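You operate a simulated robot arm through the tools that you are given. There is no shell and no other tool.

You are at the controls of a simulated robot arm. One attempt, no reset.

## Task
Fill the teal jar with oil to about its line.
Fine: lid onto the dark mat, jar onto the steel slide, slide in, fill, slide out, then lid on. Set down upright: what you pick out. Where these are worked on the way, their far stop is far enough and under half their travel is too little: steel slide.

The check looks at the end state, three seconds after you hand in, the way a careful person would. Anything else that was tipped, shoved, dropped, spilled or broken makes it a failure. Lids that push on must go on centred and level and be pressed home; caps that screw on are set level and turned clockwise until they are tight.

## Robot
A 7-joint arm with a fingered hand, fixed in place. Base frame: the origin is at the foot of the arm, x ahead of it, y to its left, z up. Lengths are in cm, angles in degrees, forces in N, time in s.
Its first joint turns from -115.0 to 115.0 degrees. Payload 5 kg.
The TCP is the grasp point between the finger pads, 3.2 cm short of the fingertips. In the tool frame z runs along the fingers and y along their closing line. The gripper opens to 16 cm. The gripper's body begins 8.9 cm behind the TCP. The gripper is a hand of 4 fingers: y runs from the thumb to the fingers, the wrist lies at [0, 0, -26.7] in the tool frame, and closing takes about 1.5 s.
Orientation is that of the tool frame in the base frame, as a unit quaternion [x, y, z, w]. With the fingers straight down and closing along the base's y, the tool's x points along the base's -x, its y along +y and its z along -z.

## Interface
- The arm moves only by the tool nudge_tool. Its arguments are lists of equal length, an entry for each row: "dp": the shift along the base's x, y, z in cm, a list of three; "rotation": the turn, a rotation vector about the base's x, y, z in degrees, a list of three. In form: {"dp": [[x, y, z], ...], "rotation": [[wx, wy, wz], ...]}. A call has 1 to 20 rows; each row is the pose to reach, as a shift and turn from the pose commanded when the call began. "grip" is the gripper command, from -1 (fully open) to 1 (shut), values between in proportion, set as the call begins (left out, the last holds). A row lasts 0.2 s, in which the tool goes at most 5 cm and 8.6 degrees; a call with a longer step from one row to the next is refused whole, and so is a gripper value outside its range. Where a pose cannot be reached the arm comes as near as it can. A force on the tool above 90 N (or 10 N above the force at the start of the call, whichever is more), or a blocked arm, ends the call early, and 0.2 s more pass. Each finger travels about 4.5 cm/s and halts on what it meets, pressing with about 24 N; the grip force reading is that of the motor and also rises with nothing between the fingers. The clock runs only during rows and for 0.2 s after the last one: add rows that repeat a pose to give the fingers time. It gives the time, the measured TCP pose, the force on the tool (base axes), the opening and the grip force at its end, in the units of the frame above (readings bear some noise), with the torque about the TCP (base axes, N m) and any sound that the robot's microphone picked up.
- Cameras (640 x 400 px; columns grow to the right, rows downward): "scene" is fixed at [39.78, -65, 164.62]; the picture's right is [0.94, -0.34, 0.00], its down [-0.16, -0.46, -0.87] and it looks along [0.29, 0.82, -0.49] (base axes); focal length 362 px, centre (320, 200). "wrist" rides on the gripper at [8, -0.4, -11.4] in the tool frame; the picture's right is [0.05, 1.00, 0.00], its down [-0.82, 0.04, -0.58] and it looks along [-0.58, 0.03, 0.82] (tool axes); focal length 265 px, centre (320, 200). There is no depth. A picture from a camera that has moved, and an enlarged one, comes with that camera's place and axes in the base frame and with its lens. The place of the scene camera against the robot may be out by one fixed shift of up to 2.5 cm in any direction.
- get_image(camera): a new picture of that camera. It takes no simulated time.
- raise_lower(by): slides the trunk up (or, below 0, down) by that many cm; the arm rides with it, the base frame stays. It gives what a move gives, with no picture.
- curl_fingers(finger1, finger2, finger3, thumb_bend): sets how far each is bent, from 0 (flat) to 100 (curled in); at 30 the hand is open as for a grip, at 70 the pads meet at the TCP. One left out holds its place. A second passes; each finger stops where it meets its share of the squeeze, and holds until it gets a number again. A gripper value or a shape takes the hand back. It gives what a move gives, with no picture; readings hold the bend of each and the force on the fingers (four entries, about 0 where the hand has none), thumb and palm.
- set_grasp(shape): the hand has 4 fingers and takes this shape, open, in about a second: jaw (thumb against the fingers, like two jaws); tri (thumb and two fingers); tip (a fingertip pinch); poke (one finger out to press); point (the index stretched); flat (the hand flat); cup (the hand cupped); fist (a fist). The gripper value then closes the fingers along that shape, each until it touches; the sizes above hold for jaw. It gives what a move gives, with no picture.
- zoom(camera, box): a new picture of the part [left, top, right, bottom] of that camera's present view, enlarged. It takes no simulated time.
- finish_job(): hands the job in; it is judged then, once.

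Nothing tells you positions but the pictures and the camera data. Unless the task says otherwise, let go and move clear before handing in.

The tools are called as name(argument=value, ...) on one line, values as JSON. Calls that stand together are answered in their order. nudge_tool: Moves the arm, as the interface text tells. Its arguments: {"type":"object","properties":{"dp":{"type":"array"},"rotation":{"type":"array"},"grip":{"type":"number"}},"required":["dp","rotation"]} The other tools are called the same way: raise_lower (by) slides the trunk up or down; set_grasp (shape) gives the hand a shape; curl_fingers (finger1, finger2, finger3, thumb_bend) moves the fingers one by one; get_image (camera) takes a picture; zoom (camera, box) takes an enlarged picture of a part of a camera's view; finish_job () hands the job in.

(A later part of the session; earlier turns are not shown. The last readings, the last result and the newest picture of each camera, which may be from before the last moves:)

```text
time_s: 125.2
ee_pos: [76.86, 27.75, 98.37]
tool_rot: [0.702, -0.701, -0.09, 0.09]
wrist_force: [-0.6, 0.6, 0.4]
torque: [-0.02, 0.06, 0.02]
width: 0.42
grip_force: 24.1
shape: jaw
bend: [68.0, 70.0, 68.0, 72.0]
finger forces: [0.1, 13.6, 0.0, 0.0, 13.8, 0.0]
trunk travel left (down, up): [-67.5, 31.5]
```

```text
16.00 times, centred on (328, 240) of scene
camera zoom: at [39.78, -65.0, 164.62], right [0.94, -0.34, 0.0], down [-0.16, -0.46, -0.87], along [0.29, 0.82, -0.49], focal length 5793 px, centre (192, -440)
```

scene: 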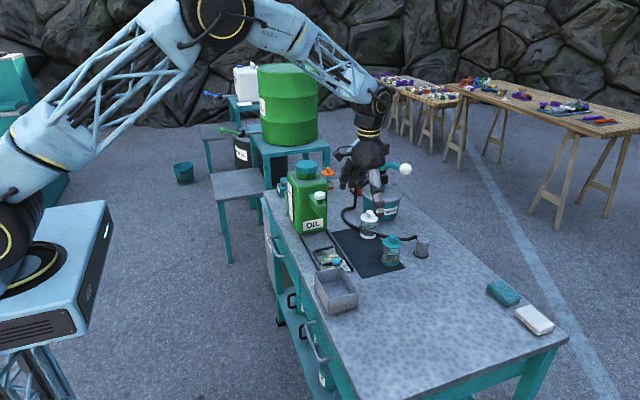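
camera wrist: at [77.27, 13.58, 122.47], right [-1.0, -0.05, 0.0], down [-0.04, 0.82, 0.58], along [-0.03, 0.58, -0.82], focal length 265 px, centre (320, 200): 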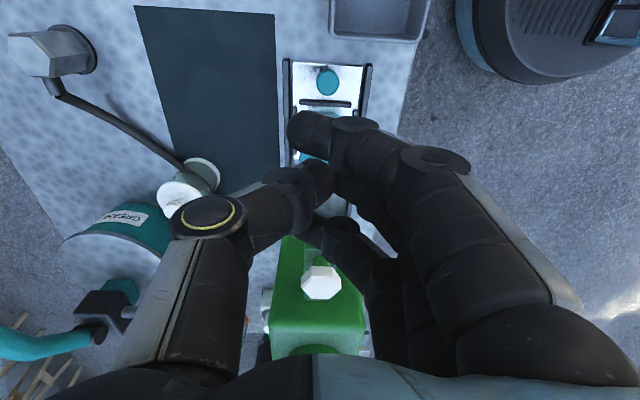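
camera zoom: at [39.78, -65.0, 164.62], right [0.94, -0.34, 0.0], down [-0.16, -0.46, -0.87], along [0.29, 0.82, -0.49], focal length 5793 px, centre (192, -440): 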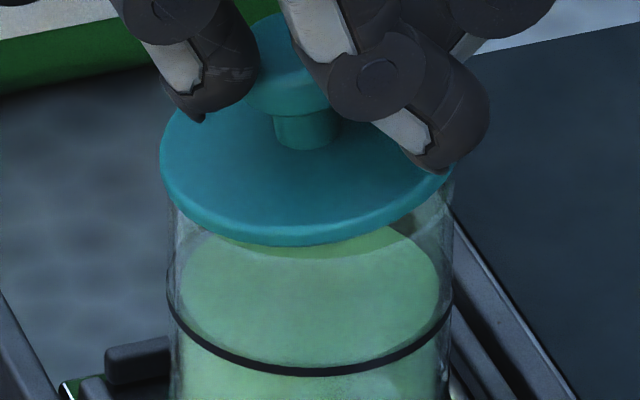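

nudge_tool(dp=[[0.1, 0, -0.1], [0.1, 0, -0.3], [0.1, 0, -0.3]], rotation=[[0, 0, 0], [0, 0, 0], [0, 0, 0]])

zoom(camera="scene", box=[318, 230, 338, 250])

```text
time_s: 126.0
ee_pos: [76.97, 27.71, 98.22]
tool_rot: [0.702, -0.701, -0.089, 0.09]
wrist_force: [0.0, -0.5, 4.9]
torque: [0.0, 0.14, 0.02]
width: 0.44
grip_force: 24.4
shape: jaw
bend: [68.0, 70.0, 68.0, 72.0]
finger forces: [0.0, 15.0, 0.0, 0.0, 13.4, 0.0]
trunk travel left (down, up): [-67.5, 31.5]
```

```text
16.00 times, centred on (328, 240) of scene
camera zoom: at [39.78, -65.0, 164.62], right [0.94, -0.34, 0.0], down [-0.16, -0.46, -0.87], along [0.29, 0.82, -0.49], focal length 5793 px, centre (192, -440)
```

zoom: 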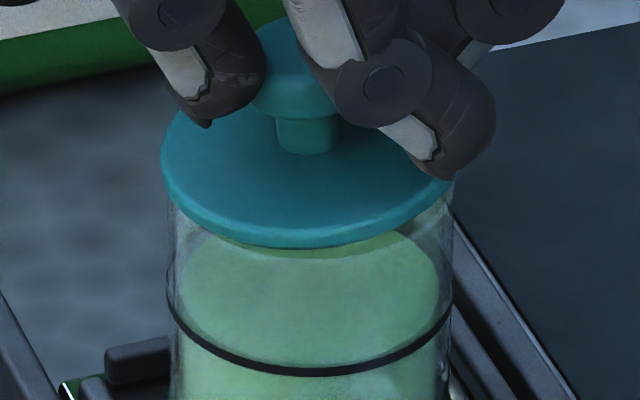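

Contact at about 0.28 cm above the seat, which will be the lid's plug edge meeting the rim. I'll press a bit more to see whether it slips in.

nudge_tool(dp=[[0, 0, -0.1], [0, 0, -0.2], [0, 0, -0.2]], rotation=[[0, 0, 0], [0, 0, 0], [0, 0, 0]])

zoom(camera="scene", box=[318, 230, 338, 250])

zoom(camera="wrist", box=[250, 70, 390, 230])

```text
time_s: 126.8
ee_pos: [76.94, 27.66, 97.85]
tool_rot: [-0.701, 0.702, 0.09, -0.09]
wrist_force: [0.4, -0.6, 4.1]
torque: [0.01, 0.2, 0.03]
width: 0.46
grip_force: 24.1
shape: jaw
bend: [68.0, 71.0, 68.0, 71.0]
finger forces: [0.0, 14.9, 0.0, 0.0, 13.8, 0.1]
trunk travel left (down, up): [-67.5, 31.5]
heard: snap
```

```text
16.00 times, centred on (328, 240) of scene
camera zoom: at [39.78, -65.0, 164.62], right [0.94, -0.34, 0.0], down [-0.16, -0.46, -0.87], along [0.29, 0.82, -0.49], focal length 5793 px, centre (192, -440)
```

zoom: 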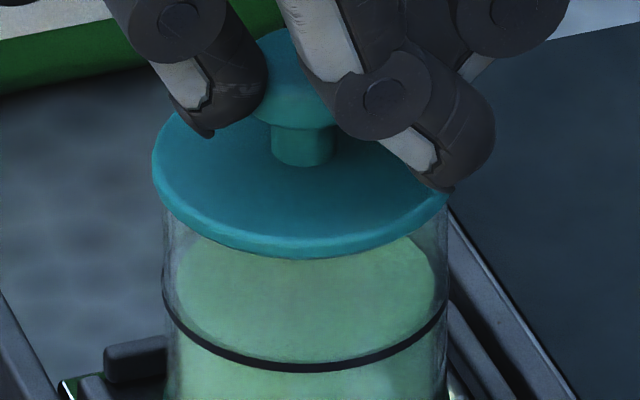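

```text
2.50 times, centred on (320, 150) of wrist
camera zoom: at [80.23, 19.64, 108.71], right [-0.97, -0.05, 0.25], down [0.1, 0.82, 0.57], along [-0.23, 0.58, -0.78], focal length 664 px, centre (320, 325)
```

zoom: 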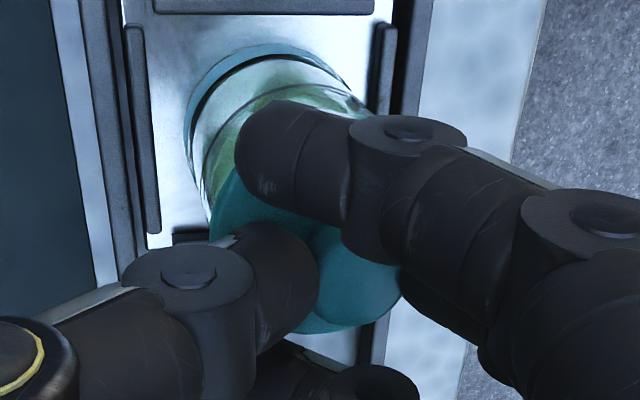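

Snap again, with the lid down at its seat height. I'll open the fingers slightly and look at how it sits when free.

nudge_tool(dp=[[0, 0, 0.05], [0, 0, 0.1], [0, 0, 0.1], [0, 0, 0.1]], rotation=[[0, 0, 0], [0, 0, 0], [0, 0, 0], [0, 0, 0]], grip=0.6)

zoom(camera="scene", box=[318, 230, 338, 250])

zoom(camera="wrist", box=[250, 70, 390, 230])

```text
time_s: 127.8
ee_pos: [77.1, 27.69, 97.88]
tool_rot: [-0.701, 0.702, 0.089, -0.09]
wrist_force: [0.0, 0.4, -1.0]
torque: [0.03, 0.0, -0.01]
width: 3.16
grip_force: 0.0
shape: jaw
bend: [73.0, 73.0, 73.0, 70.0]
finger forces: [0.0, 0.1, 0.0, 0.0, 0.0, 0.1]
trunk travel left (down, up): [-67.5, 31.5]
heard: snap
```

```text
16.00 times, centred on (328, 240) of scene
camera zoom: at [39.78, -65.0, 164.62], right [0.94, -0.34, 0.0], down [-0.16, -0.46, -0.87], along [0.29, 0.82, -0.49], focal length 5793 px, centre (192, -440)
```

zoom: 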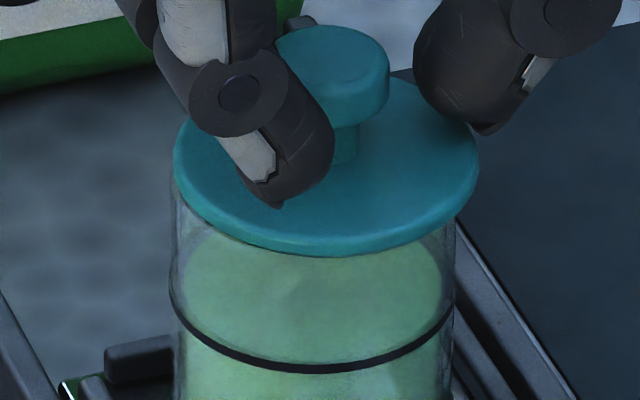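

```text
2.50 times, centred on (320, 150) of wrist
camera zoom: at [80.25, 19.66, 108.79], right [-0.97, -0.05, 0.25], down [0.1, 0.82, 0.57], along [-0.23, 0.58, -0.78], focal length 664 px, centre (320, 325)
```

zoom: 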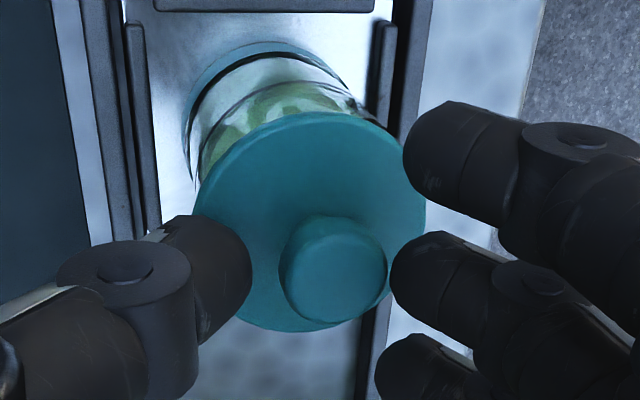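

The finger's spring-back pushed the lid about +0.23 cm in x as I let go, and it snapped out. With the fingers loosely around the knob I can nudge it back with the thumb alone, so I'll move the hand −x a little at a time and watch.

nudge_tool(dp=[[-0.25, 0, 0], [-0.5, 0, 0], [-0.5, 0, 0]], rotation=[[0, 0, 0], [0, 0, 0], [0, 0, 0]])

zoom(camera="scene", box=[318, 230, 338, 250])

zoom(camera="wrist", box=[250, 70, 390, 230])

```text
time_s: 128.6
ee_pos: [76.51, 27.69, 97.96]
tool_rot: [-0.701, 0.701, 0.09, -0.09]
wrist_force: [-0.2, -0.2, 0.8]
torque: [0.01, 0.02, 0.01]
width: 3.18
grip_force: 0.0
shape: jaw
bend: [73.0, 73.0, 73.0, 70.0]
finger forces: [0.1, 0.1, 0.0, 0.1, 0.1, 0.0]
trunk travel left (down, up): [-67.5, 31.5]
heard: snap
```

```text
16.00 times, centred on (328, 240) of scene
camera zoom: at [39.78, -65.0, 164.62], right [0.94, -0.34, 0.0], down [-0.16, -0.46, -0.87], along [0.29, 0.82, -0.49], focal length 5793 px, centre (192, -440)
```

zoom: 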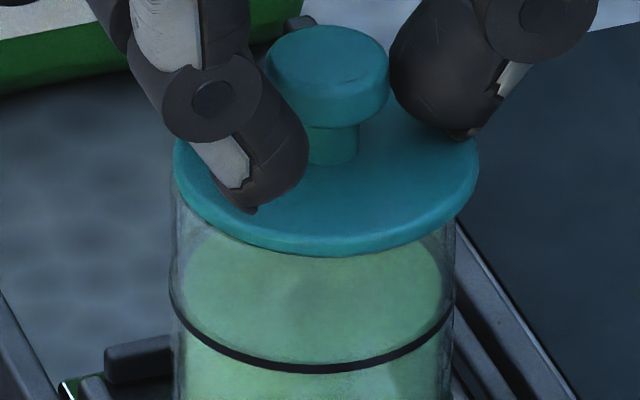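

```text
2.50 times, centred on (320, 150) of wrist
camera zoom: at [79.7, 19.66, 108.78], right [-0.97, -0.05, 0.25], down [0.1, 0.82, 0.57], along [-0.23, 0.58, -0.78], focal length 664 px, centre (320, 325)
```

zoom: 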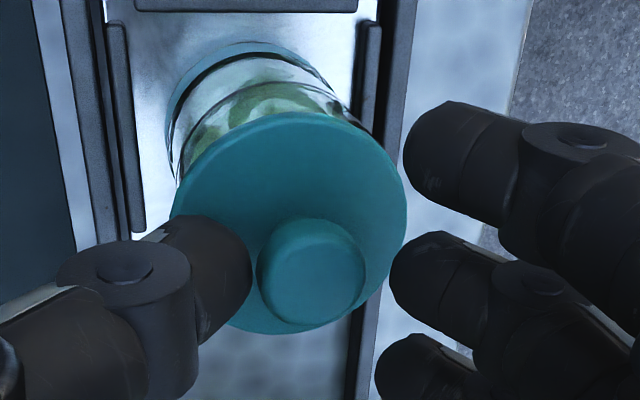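

It snapped back onto its seat as the finger left the knob. The thumb is now almost touching the knob, so I'll nudge −0.2.

nudge_tool(dp=[[-0.1, 0, 0], [-0.2, 0, 0], [-0.2, 0, 0]], rotation=[[0, 0, 0], [0, 0, 0], [0, 0, 0]])

zoom(camera="scene", box=[318, 230, 338, 250])

```text
time_s: 129.4
ee_pos: [76.39, 27.76, 97.86]
tool_rot: [0.702, -0.701, -0.089, 0.088]
wrist_force: [0.6, -0.6, 1.5]
torque: [0.0, -0.07, -0.02]
width: 3.18
grip_force: 0.1
shape: jaw
bend: [73.0, 73.0, 73.0, 70.0]
finger forces: [0.0, 0.0, 0.0, 0.0, 1.6, 0.1]
trunk travel left (down, up): [-67.5, 31.5]
```

```text
16.00 times, centred on (328, 240) of scene
camera zoom: at [39.78, -65.0, 164.62], right [0.94, -0.34, 0.0], down [-0.16, -0.46, -0.87], along [0.29, 0.82, -0.49], focal length 5793 px, centre (192, -440)
```

zoom: 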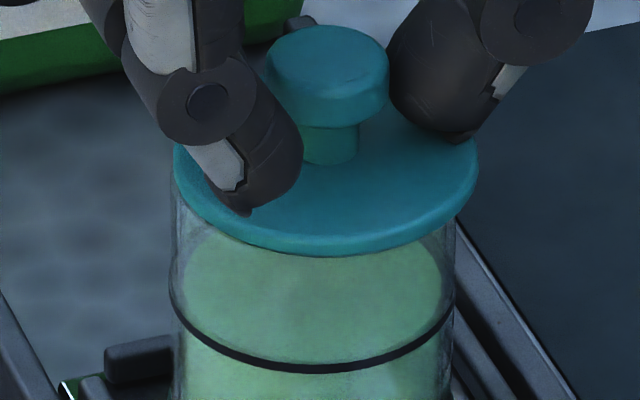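

Thumb contact is 1.6 N. A further small nudge.

nudge_tool(dp=[[-0.1, 0, 0.05], [-0.2, 0, 0.05], [-0.2, 0, 0.05]], rotation=[[0, 0, 0], [0, 0, 0], [0, 0, 0]])

zoom(camera="scene", box=[318, 230, 338, 250])

zoom(camera="wrist", box=[250, 70, 390, 230])

```text
time_s: 130.2
ee_pos: [76.11, 27.81, 97.84]
tool_rot: [-0.701, 0.701, 0.09, -0.09]
wrist_force: [1.2, -0.3, 0.5]
torque: [-0.04, -0.03, 0.04]
width: 3.22
grip_force: 0.1
shape: jaw
bend: [73.0, 73.0, 73.0, 70.0]
finger forces: [0.0, 0.1, 0.0, 0.0, 1.2, 0.1]
trunk travel left (down, up): [-67.5, 31.5]
```

```text
16.00 times, centred on (328, 240) of scene
camera zoom: at [39.78, -65.0, 164.62], right [0.94, -0.34, 0.0], down [-0.16, -0.46, -0.87], along [0.29, 0.82, -0.49], focal length 5793 px, centre (192, -440)
```

zoom: 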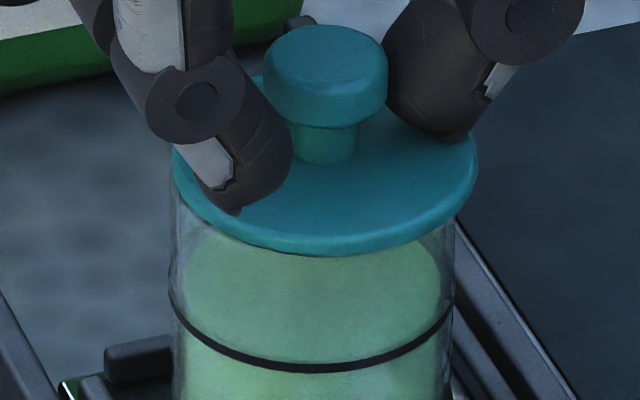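

```text
2.50 times, centred on (320, 150) of wrist
camera zoom: at [79.38, 19.76, 108.76], right [-0.97, -0.05, 0.25], down [0.1, 0.82, 0.57], along [-0.23, 0.58, -0.78], focal length 664 px, centre (320, 325)
```

zoom: 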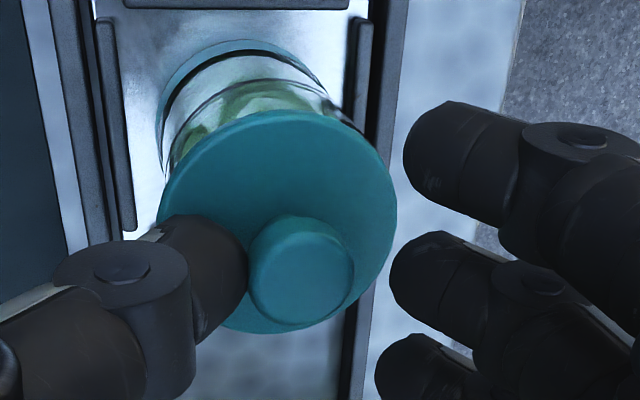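

Pushing the knob just moves jar and lid together, so the lid is latched but about 0.22 cm off-centre. Earlier I gripped the knob off-centre in the hand, and that is what shifted the lid on release. I'll back off, straighten the hand and redo it with the knob centred between the fingers.

nudge_tool(dp=[[0.2, 0, 0], [0.35, 0, 1], [0.35, 0, 3], [0.2, 0, 6], [0, 0, 9], [-0.3, 0, 10], [-0.3, 0, 10]], rotation=[[0, 0, 0], [0, 0, 0], [0, 0, 0], [0, -5, 0], [0, -10, 0], [0, -14.6, 0], [0, -14.6, 0]], grip=0.5)

zoom(camera="wrist", box=[250, 60, 390, 220])

zoom(camera="scene", box=[318, 230, 338, 250])

```text
time_s: 131.8
ee_pos: [75.79, 27.54, 108.0]
tool_rot: [-0.707, 0.707, -0.001, 0.001]
wrist_force: [0.1, 0.1, 0.1]
torque: [0.02, 0.02, 0.04]
width: 3.96
grip_force: 0.0
shape: jaw
bend: [73.0, 73.0, 73.0, 70.0]
finger forces: [0.0, 0.0, 0.0, 0.0, 0.0, 0.0]
trunk travel left (down, up): [-67.5, 31.5]
```

```text
2.50 times, centred on (320, 140) of wrist
camera zoom: at [76.25, 19.53, 119.3], right [-1.0, -0.05, 0.0], down [-0.04, 0.82, 0.58], along [-0.03, 0.58, -0.82], focal length 664 px, centre (320, 350)
```

zoom: 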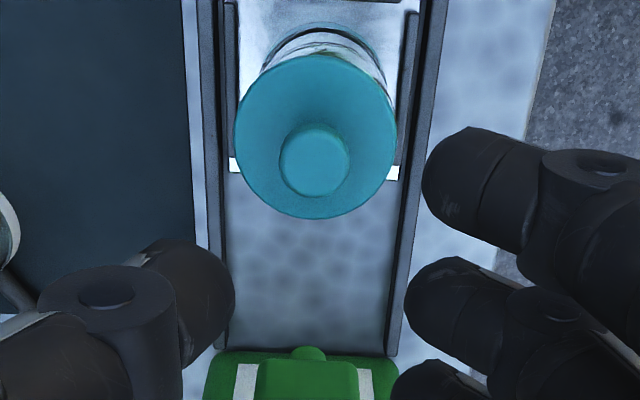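

```text
16.00 times, centred on (328, 240) of scene
camera zoom: at [39.78, -65.0, 164.62], right [0.94, -0.34, 0.0], down [-0.16, -0.46, -0.87], along [0.29, 0.82, -0.49], focal length 5793 px, centre (192, -440)
```

zoom: 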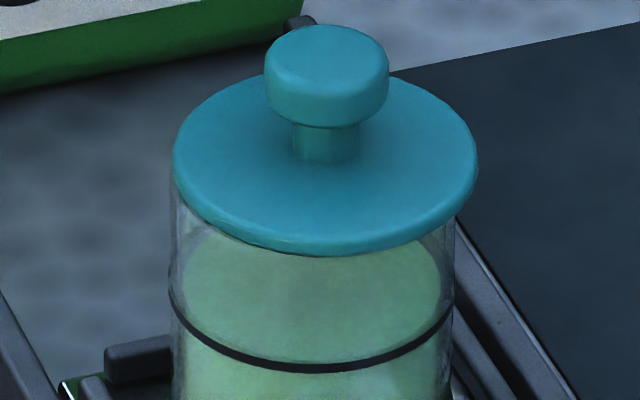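

zoom(camera="wrist", box=[280, 65, 360, 155])

zoom(camera="scene", box=[318, 242, 342, 262])

```text
4.44 times, centred on (320, 110) of wrist
camera zoom: at [76.25, 19.53, 119.3], right [-1.0, -0.05, 0.0], down [-0.04, 0.82, 0.58], along [-0.03, 0.58, -0.82], focal length 1180 px, centre (320, 600)
```

zoom: 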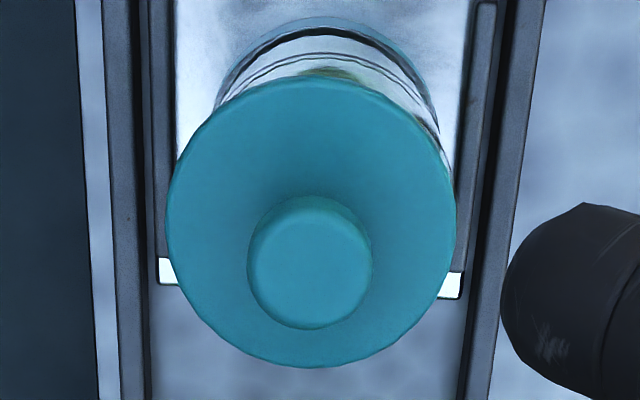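

```text
16.00 times, centred on (330, 252) of scene
camera zoom: at [39.78, -65.0, 164.62], right [0.94, -0.34, 0.0], down [-0.16, -0.46, -0.87], along [0.29, 0.82, -0.49], focal length 5793 px, centre (160, -632)
```

zoom: 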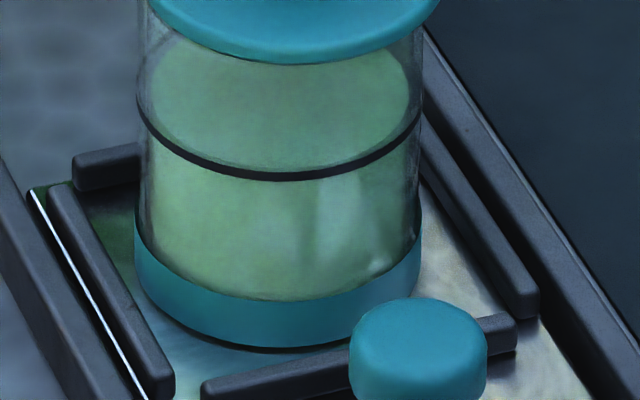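

Combining both views, the lid sits about 0.3 cm towards +x of the jar axis. I'll re-grip with the knob centred (hand vertical, +0.2 x, +0.25 y) and lower to grip height.

nudge_tool(dp=[[0.2, 0.25, -3], [0.2, 0.25, -6], [0.2, 0.25, -8.5], [0.2, 0.25, -10.2], [0.2, 0.25, -10.2]], rotation=[[0, 0, 0], [0, 0, 0], [0, 0, 0], [0, 0, 0], [0, 0, 0]])

zoom(camera="wrist", box=[250, 70, 390, 230])

zoom(camera="scene", box=[314, 222, 346, 258])

```text
time_s: 133.0
ee_pos: [75.98, 28.1, 97.68]
tool_rot: [-0.707, 0.707, -0.001, 0.001]
wrist_force: [-0.2, -0.7, 1.0]
torque: [-0.02, 0.01, 0.05]
width: 3.97
grip_force: 0.1
shape: jaw
bend: [73.0, 73.0, 73.0, 70.0]
finger forces: [0.0, 0.1, 0.0, 0.0, 0.0, 0.0]
trunk travel left (down, up): [-67.5, 31.5]
```

```text
2.50 times, centred on (320, 150) of wrist
camera zoom: at [76.26, 20.17, 109.06], right [-1.0, -0.05, 0.0], down [-0.04, 0.82, 0.58], along [-0.03, 0.58, -0.82], focal length 664 px, centre (320, 325)
```

zoom: 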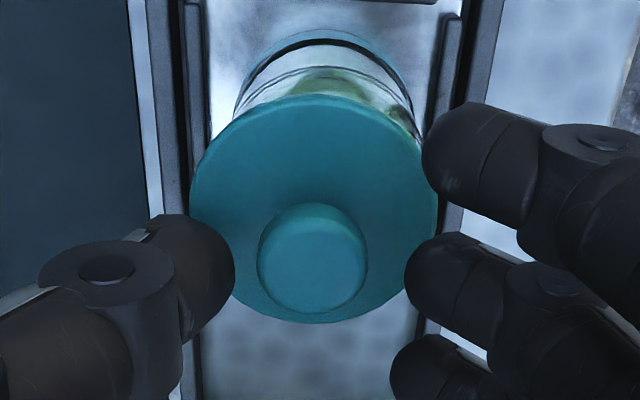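

```text
11.11 times, centred on (330, 240) of scene
camera zoom: at [39.78, -65.0, 164.62], right [0.94, -0.34, 0.0], down [-0.16, -0.46, -0.87], along [0.29, 0.82, -0.49], focal length 4023 px, centre (209, -244)
```

zoom: 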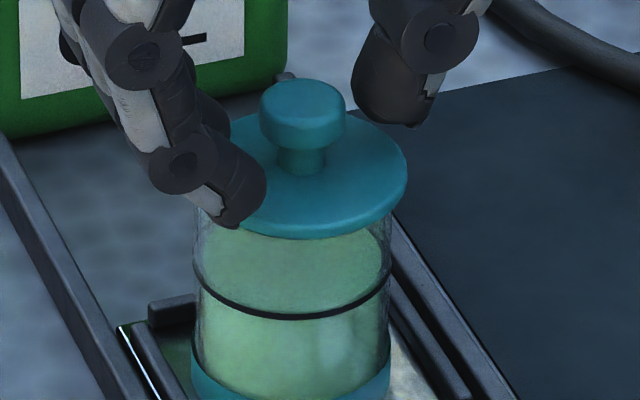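

nudge_tool(dp=[[0.15, -0.05, 0], [0.15, -0.05, 0]], rotation=[[0, 0, 0], [0, 0, 0]])

nudge_tool(dp=[[0, 0, 0], [0, 0, 0], [0, 0, 0], [0, 0, 0], [0, 0, 0], [0, 0, 0]], rotation=[[0, 0, 0], [0, 0, 0], [0, 0, 0], [0, 0, 0], [0, 0, 0], [0, 0, 0]], grip=0.9)

zoom(camera="scene", box=[314, 222, 346, 258])

zoom(camera="wrist", box=[250, 70, 390, 230])

```text
time_s: 133.6
ee_pos: [76.11, 28.03, 97.73]
tool_rot: [-0.707, 0.708, 0.0, 0.0]
wrist_force: [0.5, -0.3, -0.4]
torque: [-0.02, 0.02, 0.0]
width: 3.96
grip_force: 0.1
shape: jaw
bend: [73.0, 73.0, 73.0, 70.0]
finger forces: [0.1, 0.0, 0.0, 0.0, 0.0, 0.1]
trunk travel left (down, up): [-67.5, 31.5]
```

```text
time_s: 135.0
ee_pos: [76.03, 28.22, 97.8]
tool_rot: [-0.707, 0.707, 0.0, 0.001]
wrist_force: [0.9, 0.9, 5.0]
torque: [0.02, 0.15, -0.02]
width: 0.57
grip_force: 23.8
shape: jaw
bend: [68.0, 72.0, 68.0, 71.0]
finger forces: [0.1, 14.4, 0.0, 0.0, 15.6, 0.1]
trunk travel left (down, up): [-67.5, 31.5]
heard: snap
```

```text
11.11 times, centred on (330, 240) of scene
camera zoom: at [39.78, -65.0, 164.62], right [0.94, -0.34, 0.0], down [-0.16, -0.46, -0.87], along [0.29, 0.82, -0.49], focal length 4023 px, centre (209, -244)
```

zoom: 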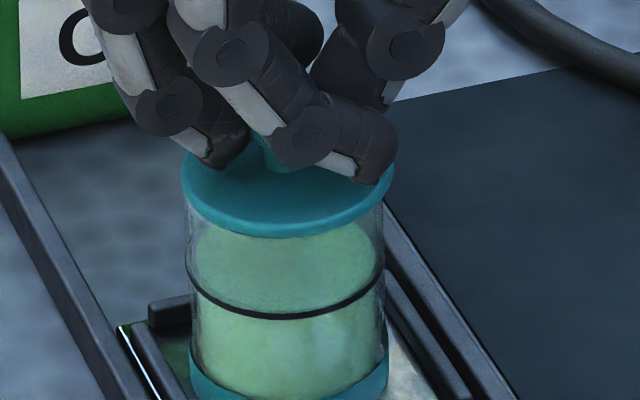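

```text
2.50 times, centred on (320, 150) of wrist
camera zoom: at [76.45, 20.09, 109.13], right [-1.0, -0.05, 0.0], down [-0.04, 0.82, 0.58], along [-0.03, 0.58, -0.82], focal length 664 px, centre (320, 325)
```

zoom: 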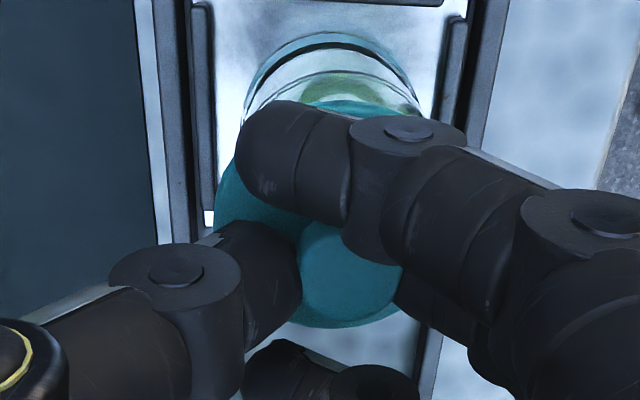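

Unseated again, but gripping has brought the lid close to centre over the jar. I'll look closer before pressing it down.

zoom(camera="scene", box=[318, 230, 338, 250])

zoom(camera="wrist", box=[280, 65, 360, 155])

```text
16.00 times, centred on (328, 240) of scene
camera zoom: at [39.78, -65.0, 164.62], right [0.94, -0.34, 0.0], down [-0.16, -0.46, -0.87], along [0.29, 0.82, -0.49], focal length 5793 px, centre (192, -440)
```

zoom: 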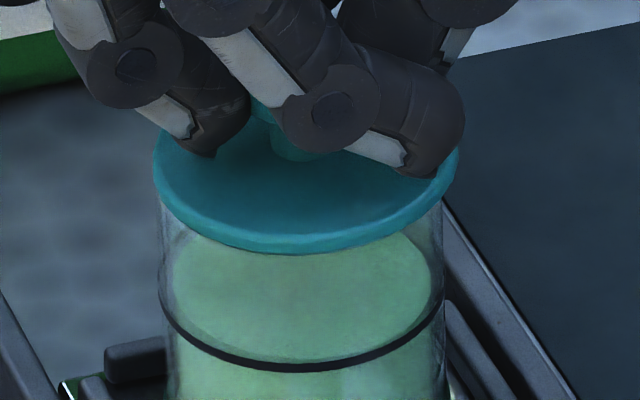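

```text
4.44 times, centred on (320, 110) of wrist
camera zoom: at [76.45, 20.09, 109.13], right [-1.0, -0.05, 0.0], down [-0.04, 0.82, 0.58], along [-0.03, 0.58, -0.82], focal length 1180 px, centre (320, 600)
```

zoom: 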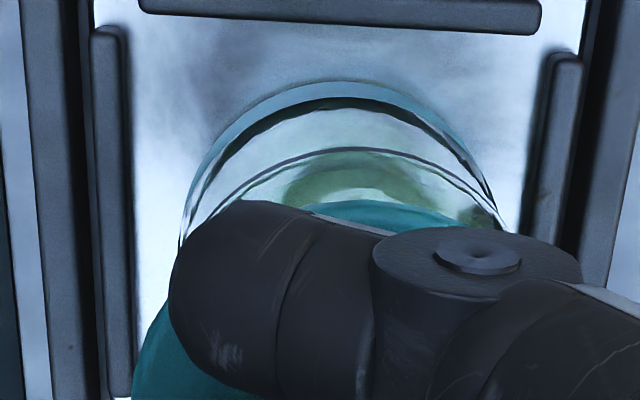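

The lid is within 0.05 cm of centre, about 1.6° tilted. I'll level it slightly and press down while holding it.

nudge_tool(dp=[[0.05, 0, -0.1], [0.1, 0, -0.25], [0.1, 0, -0.3]], rotation=[[0, 1, 0], [0, 2, 0], [0, 2, 0]])

zoom(camera="scene", box=[318, 230, 338, 250])

```text
time_s: 135.8
ee_pos: [76.28, 27.91, 97.61]
tool_rot: [0.707, -0.707, -0.012, 0.012]
wrist_force: [2.9, 1.3, 13.2]
torque: [0.01, 0.16, 0.01]
width: 0.6
grip_force: 24.2
shape: jaw
bend: [68.0, 72.0, 68.0, 71.0]
finger forces: [0.0, 15.1, 0.1, 0.1, 18.5, 0.0]
trunk travel left (down, up): [-67.5, 31.5]
```

```text
16.00 times, centred on (328, 240) of scene
camera zoom: at [39.78, -65.0, 164.62], right [0.94, -0.34, 0.0], down [-0.16, -0.46, -0.87], along [0.29, 0.82, -0.49], focal length 5793 px, centre (192, -440)
```

zoom: 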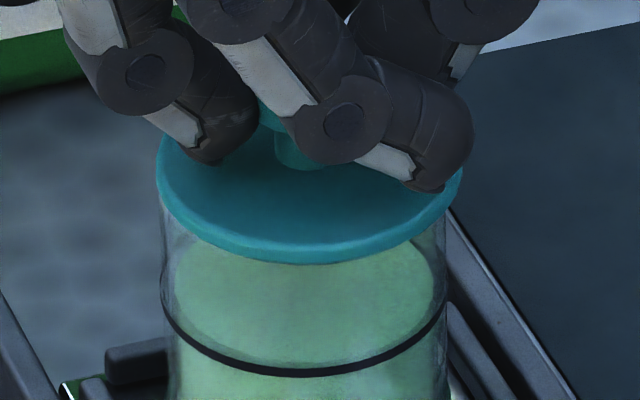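

Pressed at 13 N, offset about 0.06 cm and level. I'll press slightly more and listen for the snap.

nudge_tool(dp=[[0, 0, -0.1], [0, 0, -0.2], [0, 0, -0.2]], rotation=[[0, 0, 0], [0, 0, 0], [0, 0, 0]])

zoom(camera="scene", box=[318, 230, 338, 250])

```text
time_s: 136.6
ee_pos: [76.21, 27.93, 97.57]
tool_rot: [-0.707, 0.707, 0.01, -0.012]
wrist_force: [5.2, 2.4, 20.7]
torque: [0.06, 0.14, -0.02]
width: 0.69
grip_force: 23.8
shape: jaw
bend: [68.0, 72.0, 68.0, 72.0]
finger forces: [0.1, 16.0, 0.0, 0.1, 22.5, 0.0]
trunk travel left (down, up): [-67.5, 31.5]
```

```text
16.00 times, centred on (328, 240) of scene
camera zoom: at [39.78, -65.0, 164.62], right [0.94, -0.34, 0.0], down [-0.16, -0.46, -0.87], along [0.29, 0.82, -0.49], focal length 5793 px, centre (192, -440)
```

zoom: 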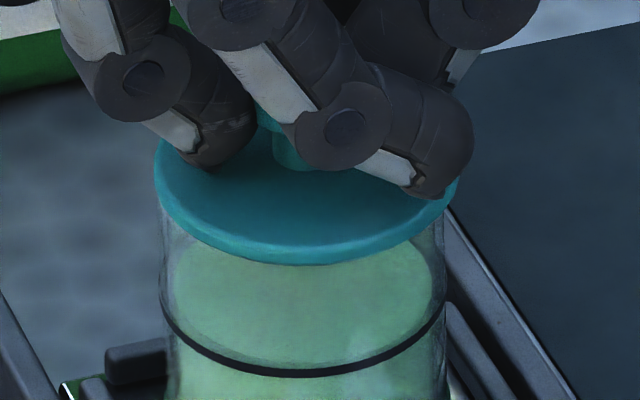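

Now for a careful release: I'll open in small steps while moving the hand −x by the same amount, so the thumb stays put and the finger can't shove the lid.

nudge_tool(dp=[[-0.1, 0, 0.1], [-0.15, 0, 0.15]], rotation=[[0, 0, 0], [0, 0, 0]], grip=0.86)

zoom(camera="scene", box=[318, 230, 338, 250])

```text
time_s: 137.2
ee_pos: [75.98, 27.8, 97.27]
tool_rot: [0.707, -0.707, -0.013, 0.014]
wrist_force: [0.8, 1.0, 3.0]
torque: [0.02, -0.01, -0.01]
width: 1.0
grip_force: 0.0
shape: jaw
bend: [69.0, 71.0, 69.0, 70.0]
finger forces: [0.0, 2.2, 0.1, 0.1, 3.4, 0.0]
trunk travel left (down, up): [-67.5, 31.5]
```

```text
16.00 times, centred on (328, 240) of scene
camera zoom: at [39.78, -65.0, 164.62], right [0.94, -0.34, 0.0], down [-0.16, -0.46, -0.87], along [0.29, 0.82, -0.49], focal length 5793 px, centre (192, -440)
```

zoom: 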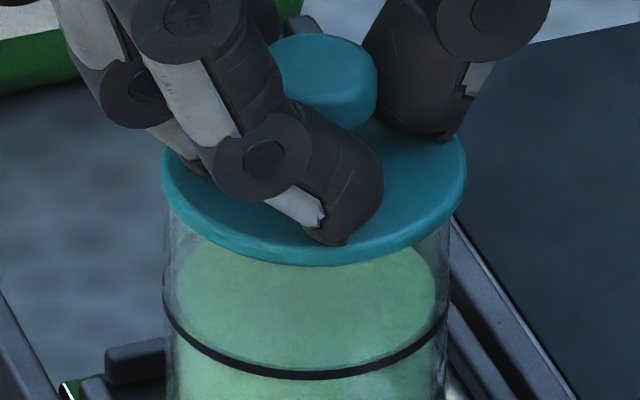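

Grip forces are down to 2–3 N; the lid crept to about +0.13 cm. With this light hold I'll ease it −0.15 in x and see whether it moves on the jar.

nudge_tool(dp=[[-0.1, 0, 0], [-0.2, 0, 0], [-0.2, 0, 0]], rotation=[[0, 0, 0], [0, 0, 0], [0, 0, 0]])

zoom(camera="scene", box=[318, 230, 338, 250])

zoom(camera="wrist", box=[250, 70, 390, 230])

```text
time_s: 138.0
ee_pos: [76.02, 27.88, 97.56]
tool_rot: [-0.706, 0.708, 0.012, -0.012]
wrist_force: [0.6, 0.1, 3.1]
torque: [-0.01, 0.02, 0.0]
width: 0.39
grip_force: 23.8
shape: jaw
bend: [68.0, 71.0, 68.0, 71.0]
finger forces: [0.0, 14.8, 0.0, 0.1, 17.1, 0.0]
trunk travel left (down, up): [-67.5, 31.5]
```

```text
16.00 times, centred on (328, 240) of scene
camera zoom: at [39.78, -65.0, 164.62], right [0.94, -0.34, 0.0], down [-0.16, -0.46, -0.87], along [0.29, 0.82, -0.49], focal length 5793 px, centre (192, -440)
```

zoom: 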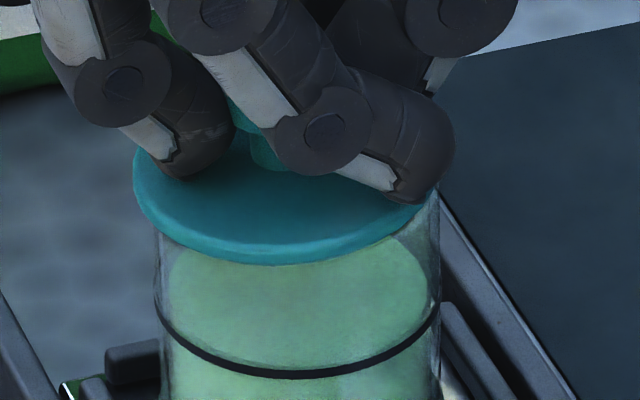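

```text
2.50 times, centred on (320, 150) of wrist
camera zoom: at [76.62, 19.86, 108.74], right [-1.0, -0.05, 0.03], down [-0.02, 0.82, 0.58], along [-0.06, 0.58, -0.82], focal length 664 px, centre (320, 325)
```

zoom: 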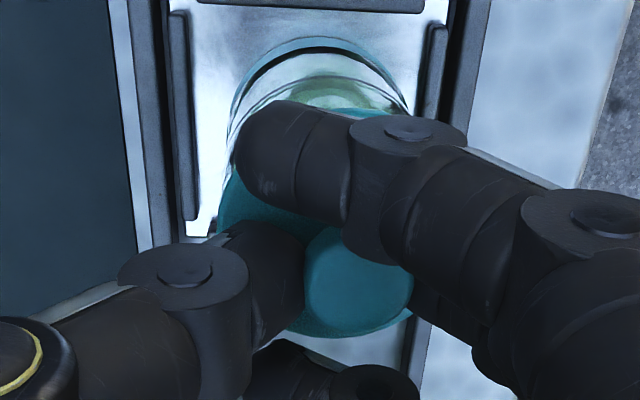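

The lid can be slid by the hand: it is now about 0.27 cm to −x. Since releases have consistently shifted it about +0.2 to +0.3, I'll release from here.

nudge_tool(dp=[[0, 0, 0], [0, 0, 0], [0, 0, 0]], rotation=[[0, 0, 0], [0, 0, 0], [0, 0, 0]], grip=0.55)

zoom(camera="scene", box=[318, 230, 338, 250])

zoom(camera="wrist", box=[250, 70, 390, 230])

```text
time_s: 138.8
ee_pos: [75.95, 27.98, 97.42]
tool_rot: [-0.707, 0.707, 0.013, -0.012]
wrist_force: [-0.5, 0.4, 0.1]
torque: [0.02, 0.0, 0.0]
width: 3.56
grip_force: 0.0
shape: jaw
bend: [73.0, 73.0, 73.0, 70.0]
finger forces: [0.0, 0.1, 0.0, 0.0, 0.1, 0.0]
trunk travel left (down, up): [-67.5, 31.5]
```

```text
16.00 times, centred on (328, 240) of scene
camera zoom: at [39.78, -65.0, 164.62], right [0.94, -0.34, 0.0], down [-0.16, -0.46, -0.87], along [0.29, 0.82, -0.49], focal length 5793 px, centre (192, -440)
```

zoom: 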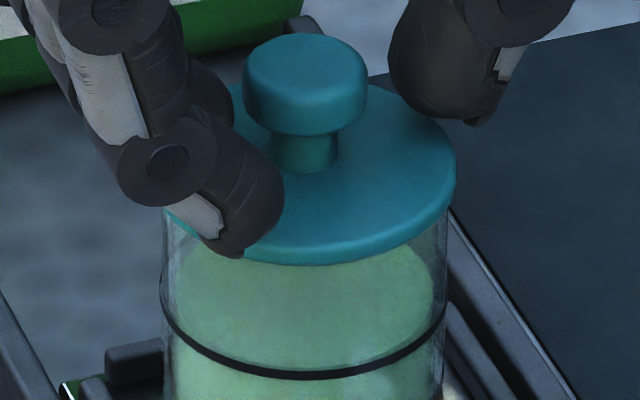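

```text
2.50 times, centred on (320, 150) of wrist
camera zoom: at [76.63, 19.87, 108.73], right [-1.0, -0.05, 0.03], down [-0.02, 0.82, 0.58], along [-0.06, 0.58, -0.82], focal length 664 px, centre (320, 325)
```

zoom: 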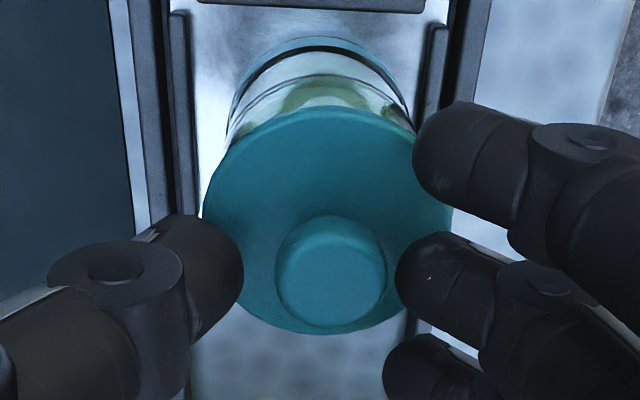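

The lid now appears centred. I'll rise straight up and inspect it in both views.

nudge_tool(dp=[[0, 0, 1], [0, 0, 3], [0, 0, 6], [0, 0, 10], [0, 0, 10]], rotation=[[0, 0, 0], [0, 0, 0], [0, 0, 0], [0, -2, 0], [0, -2, 0]])

zoom(camera="scene", box=[318, 230, 338, 250])

zoom(camera="wrist", box=[280, 65, 360, 155])

```text
time_s: 140.0
ee_pos: [75.82, 27.75, 107.06]
tool_rot: [0.708, -0.707, 0.0, 0.0]
wrist_force: [0.2, -0.1, -0.2]
torque: [0.01, 0.02, 0.01]
width: 3.57
grip_force: 0.1
shape: jaw
bend: [73.0, 73.0, 73.0, 70.0]
finger forces: [0.0, 0.0, 0.1, 0.0, 0.1, 0.0]
trunk travel left (down, up): [-67.5, 31.5]
```

```text
16.00 times, centred on (328, 240) of scene
camera zoom: at [39.78, -65.0, 164.62], right [0.94, -0.34, 0.0], down [-0.16, -0.46, -0.87], along [0.29, 0.82, -0.49], focal length 5793 px, centre (192, -440)
```

zoom: 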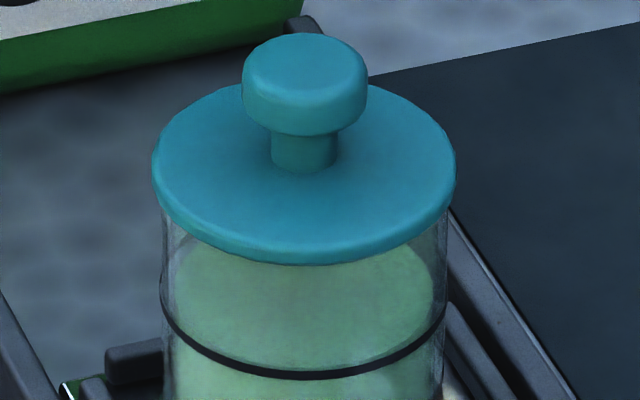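

```text
4.44 times, centred on (320, 110) of wrist
camera zoom: at [76.21, 19.67, 118.34], right [-1.0, -0.05, 0.0], down [-0.04, 0.82, 0.58], along [-0.03, 0.58, -0.82], focal length 1180 px, centre (320, 600)
```

zoom: 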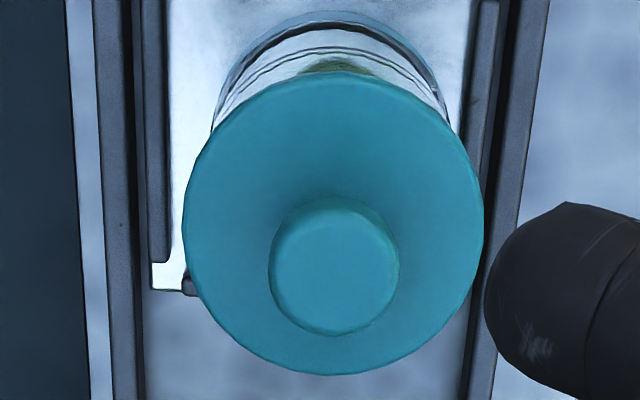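

The lid is now centred within about 0.05–0.1 cm, level, and at its seated height. One gentle vertical press of about 25 N over the knob's centre will make sure it is home.

nudge_tool(dp=[[0.3, 0, 0], [0.65, 0.05, 0], [0.65, 0.05, 0], [0.65, 0.05, 0], [0.65, 0.05, -2], [0.65, 0.05, -4.5], [0.65, 0.05, -6.5], [0.65, 0.05, -6.5]], rotation=[[0, 0, 0], [0, 0, 0], [0, 0, 0], [0, 0, 0], [0, 0, 0], [0, 0, 0], [0, 0, 0], [0, 0, 0]], grip=1.0)

zoom(camera="scene", box=[314, 215, 346, 255])

```text
time_s: 141.8
ee_pos: [76.7, 27.89, 100.77]
tool_rot: [0.707, -0.707, -0.001, 0.001]
wrist_force: [0.0, 0.4, 0.4]
torque: [-0.04, -0.02, -0.02]
width: 0.0
grip_force: 24.0
shape: jaw
bend: [68.0, 63.0, 68.0, 67.0]
finger forces: [0.0, 0.1, 0.0, 0.1, 0.1, 0.0]
trunk travel left (down, up): [-67.5, 31.5]
```

```text
10.00 times, centred on (330, 235) of scene
camera zoom: at [39.78, -65.0, 164.62], right [0.94, -0.34, 0.0], down [-0.16, -0.46, -0.87], along [0.29, 0.82, -0.49], focal length 3620 px, centre (220, -150)
```

zoom: 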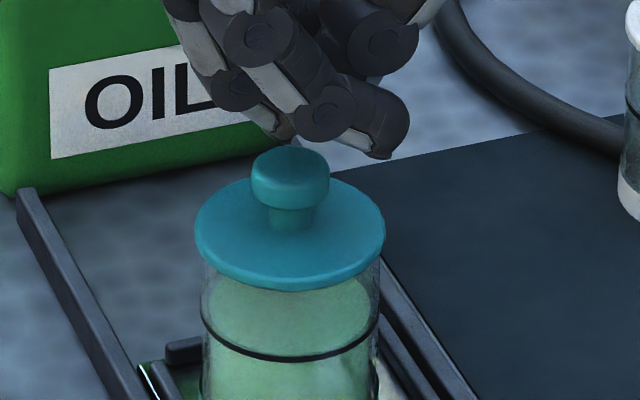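

nudge_tool(dp=[[0, 0, -0.5], [0, 0, -0.9], [0, 0, -1.2], [0, 0, -1.2]], rotation=[[0, 0, 0], [0, 0, 0], [0, 0, 0], [0, 0, 0]])

zoom(camera="scene", box=[314, 215, 346, 255])

```text
time_s: 142.8
ee_pos: [76.67, 27.82, 99.77]
tool_rot: [0.708, -0.707, 0.0, 0.0]
wrist_force: [-1.2, -0.1, 8.2]
torque: [-0.01, 0.13, -0.01]
width: 0.0
grip_force: 24.1
shape: jaw
bend: [68.0, 63.0, 68.0, 67.0]
finger forces: [0.0, 0.0, 0.0, 0.0, 0.1, 0.1]
trunk travel left (down, up): [-67.5, 31.5]
```

```text
10.00 times, centred on (330, 235) of scene
camera zoom: at [39.78, -65.0, 164.62], right [0.94, -0.34, 0.0], down [-0.16, -0.46, -0.87], along [0.29, 0.82, -0.49], focal length 3620 px, centre (220, -150)
```

zoom: 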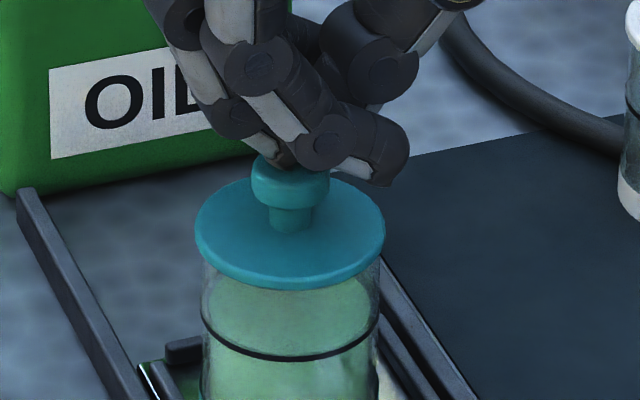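

Contact is within 0.1 cm of the knob's centre. Pressing to about 25 N.

nudge_tool(dp=[[0, 0, -0.15], [0, 0, -0.3], [0, 0, -0.3]], rotation=[[0, 0, 0], [0, 0, 0], [0, 0, 0]])

zoom(camera="scene", box=[318, 230, 338, 250])

```text
time_s: 143.6
ee_pos: [76.48, 27.83, 99.63]
tool_rot: [0.707, -0.707, 0.002, -0.002]
wrist_force: [0.4, 0.6, 26.1]
torque: [0.0, 0.26, -0.01]
width: 0.01
grip_force: 23.4
shape: jaw
bend: [68.0, 67.0, 68.0, 67.0]
finger forces: [0.1, 0.0, 0.0, 0.1, 0.1, 0.0]
trunk travel left (down, up): [-67.5, 31.5]
```

```text
16.00 times, centred on (328, 240) of scene
camera zoom: at [39.78, -65.0, 164.62], right [0.94, -0.34, 0.0], down [-0.16, -0.46, -0.87], along [0.29, 0.82, -0.49], focal length 5793 px, centre (192, -440)
```

zoom: 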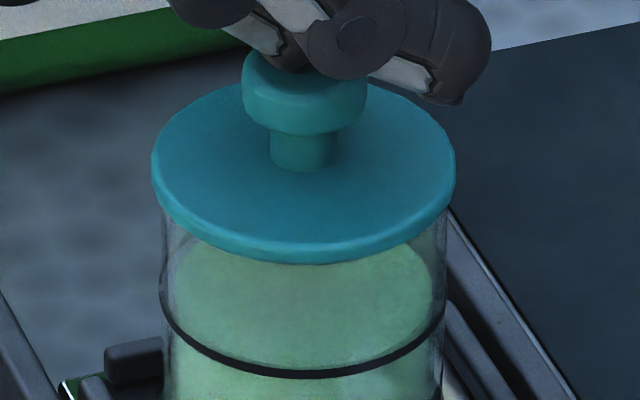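

It holds firm at 26 N with no movement, centred and level. I'll lift straight off and make a final check.

nudge_tool(dp=[[0, 0, 0.6], [0, 0, 3], [0, 0, 7], [0, 0, 11], [0, -4, 14], [-3, -8, 17], [-6, -12, 20], [-6, -12, 20]], rotation=[[0, 0, 0], [0, 0, 0], [0, 0, 0], [0, 0, 0], [0, 0, 0], [0, 0, 0], [0, 0, 0], [0, 0, 0]])

nudge_tool(dp=[[0, 0, 0], [0, 0, 0], [0, 0, 0], [0, 0, 0], [0, 0, 0]], rotation=[[0, 0, 0], [0, 0, 0], [0, 0, 0], [0, 0, 0], [0, 0, 0]], grip=0.0)

zoom(camera="scene", box=[318, 230, 338, 250])

get_image(camera="wrist")

get_image(camera="scene")

zoom(camera="scene", box=[270, 150, 450, 290])

```text
refused: row 6 steps farther than a row can; nothing moved
```

```text
time_s: 144.8
ee_pos: [76.45, 27.97, 99.46]
tool_rot: [-0.707, 0.707, 0.0, 0.0]
wrist_force: [-4.2, 0.3, 19.3]
torque: [0.0, 1.25, -0.02]
width: 8.18
grip_force: 0.0
shape: jaw
bend: [72.0, 72.0, 72.0, 70.0]
finger forces: [0.0, 17.6, 0.1, 0.1, 0.0, 0.0]
trunk travel left (down, up): [-67.5, 31.5]
```

```text
16.00 times, centred on (328, 240) of scene
camera zoom: at [39.78, -65.0, 164.62], right [0.94, -0.34, 0.0], down [-0.16, -0.46, -0.87], along [0.29, 0.82, -0.49], focal length 5793 px, centre (192, -440)
```

zoom: 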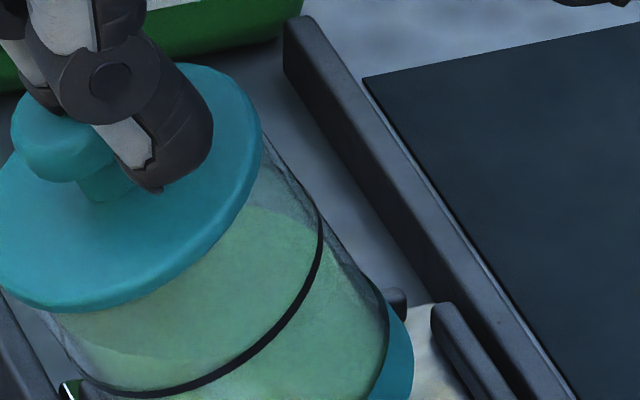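

```text
taken
camera wrist: at [76.81, 19.83, 110.83], right [-1.0, -0.05, 0.0], down [-0.04, 0.82, 0.58], along [-0.03, 0.58, -0.82], focal length 265 px, centre (320, 200)
```

wrist: 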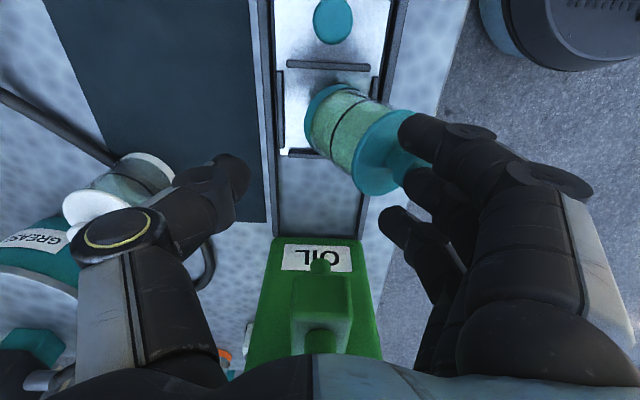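

```text
taken
```

scene: 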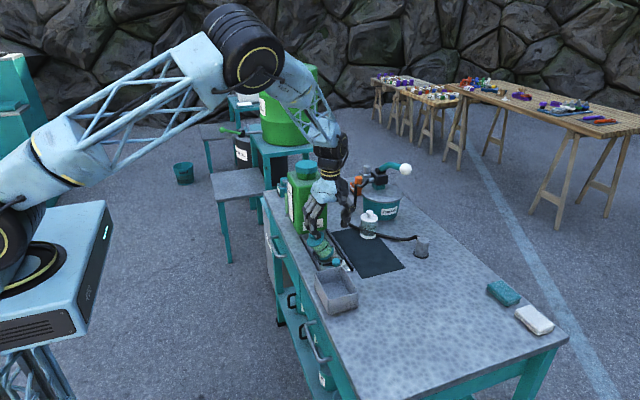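

```text
2.86 times, centred on (360, 220) of scene
camera zoom: at [39.78, -65.0, 164.62], right [0.94, -0.34, 0.0], down [-0.16, -0.46, -0.87], along [0.29, 0.82, -0.49], focal length 1034 px, centre (206, 143)
```

zoom: 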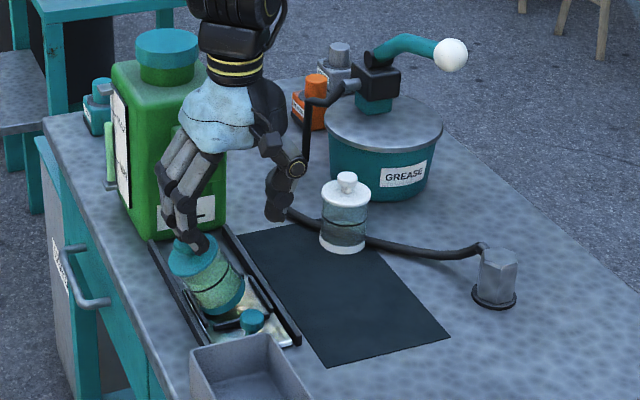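

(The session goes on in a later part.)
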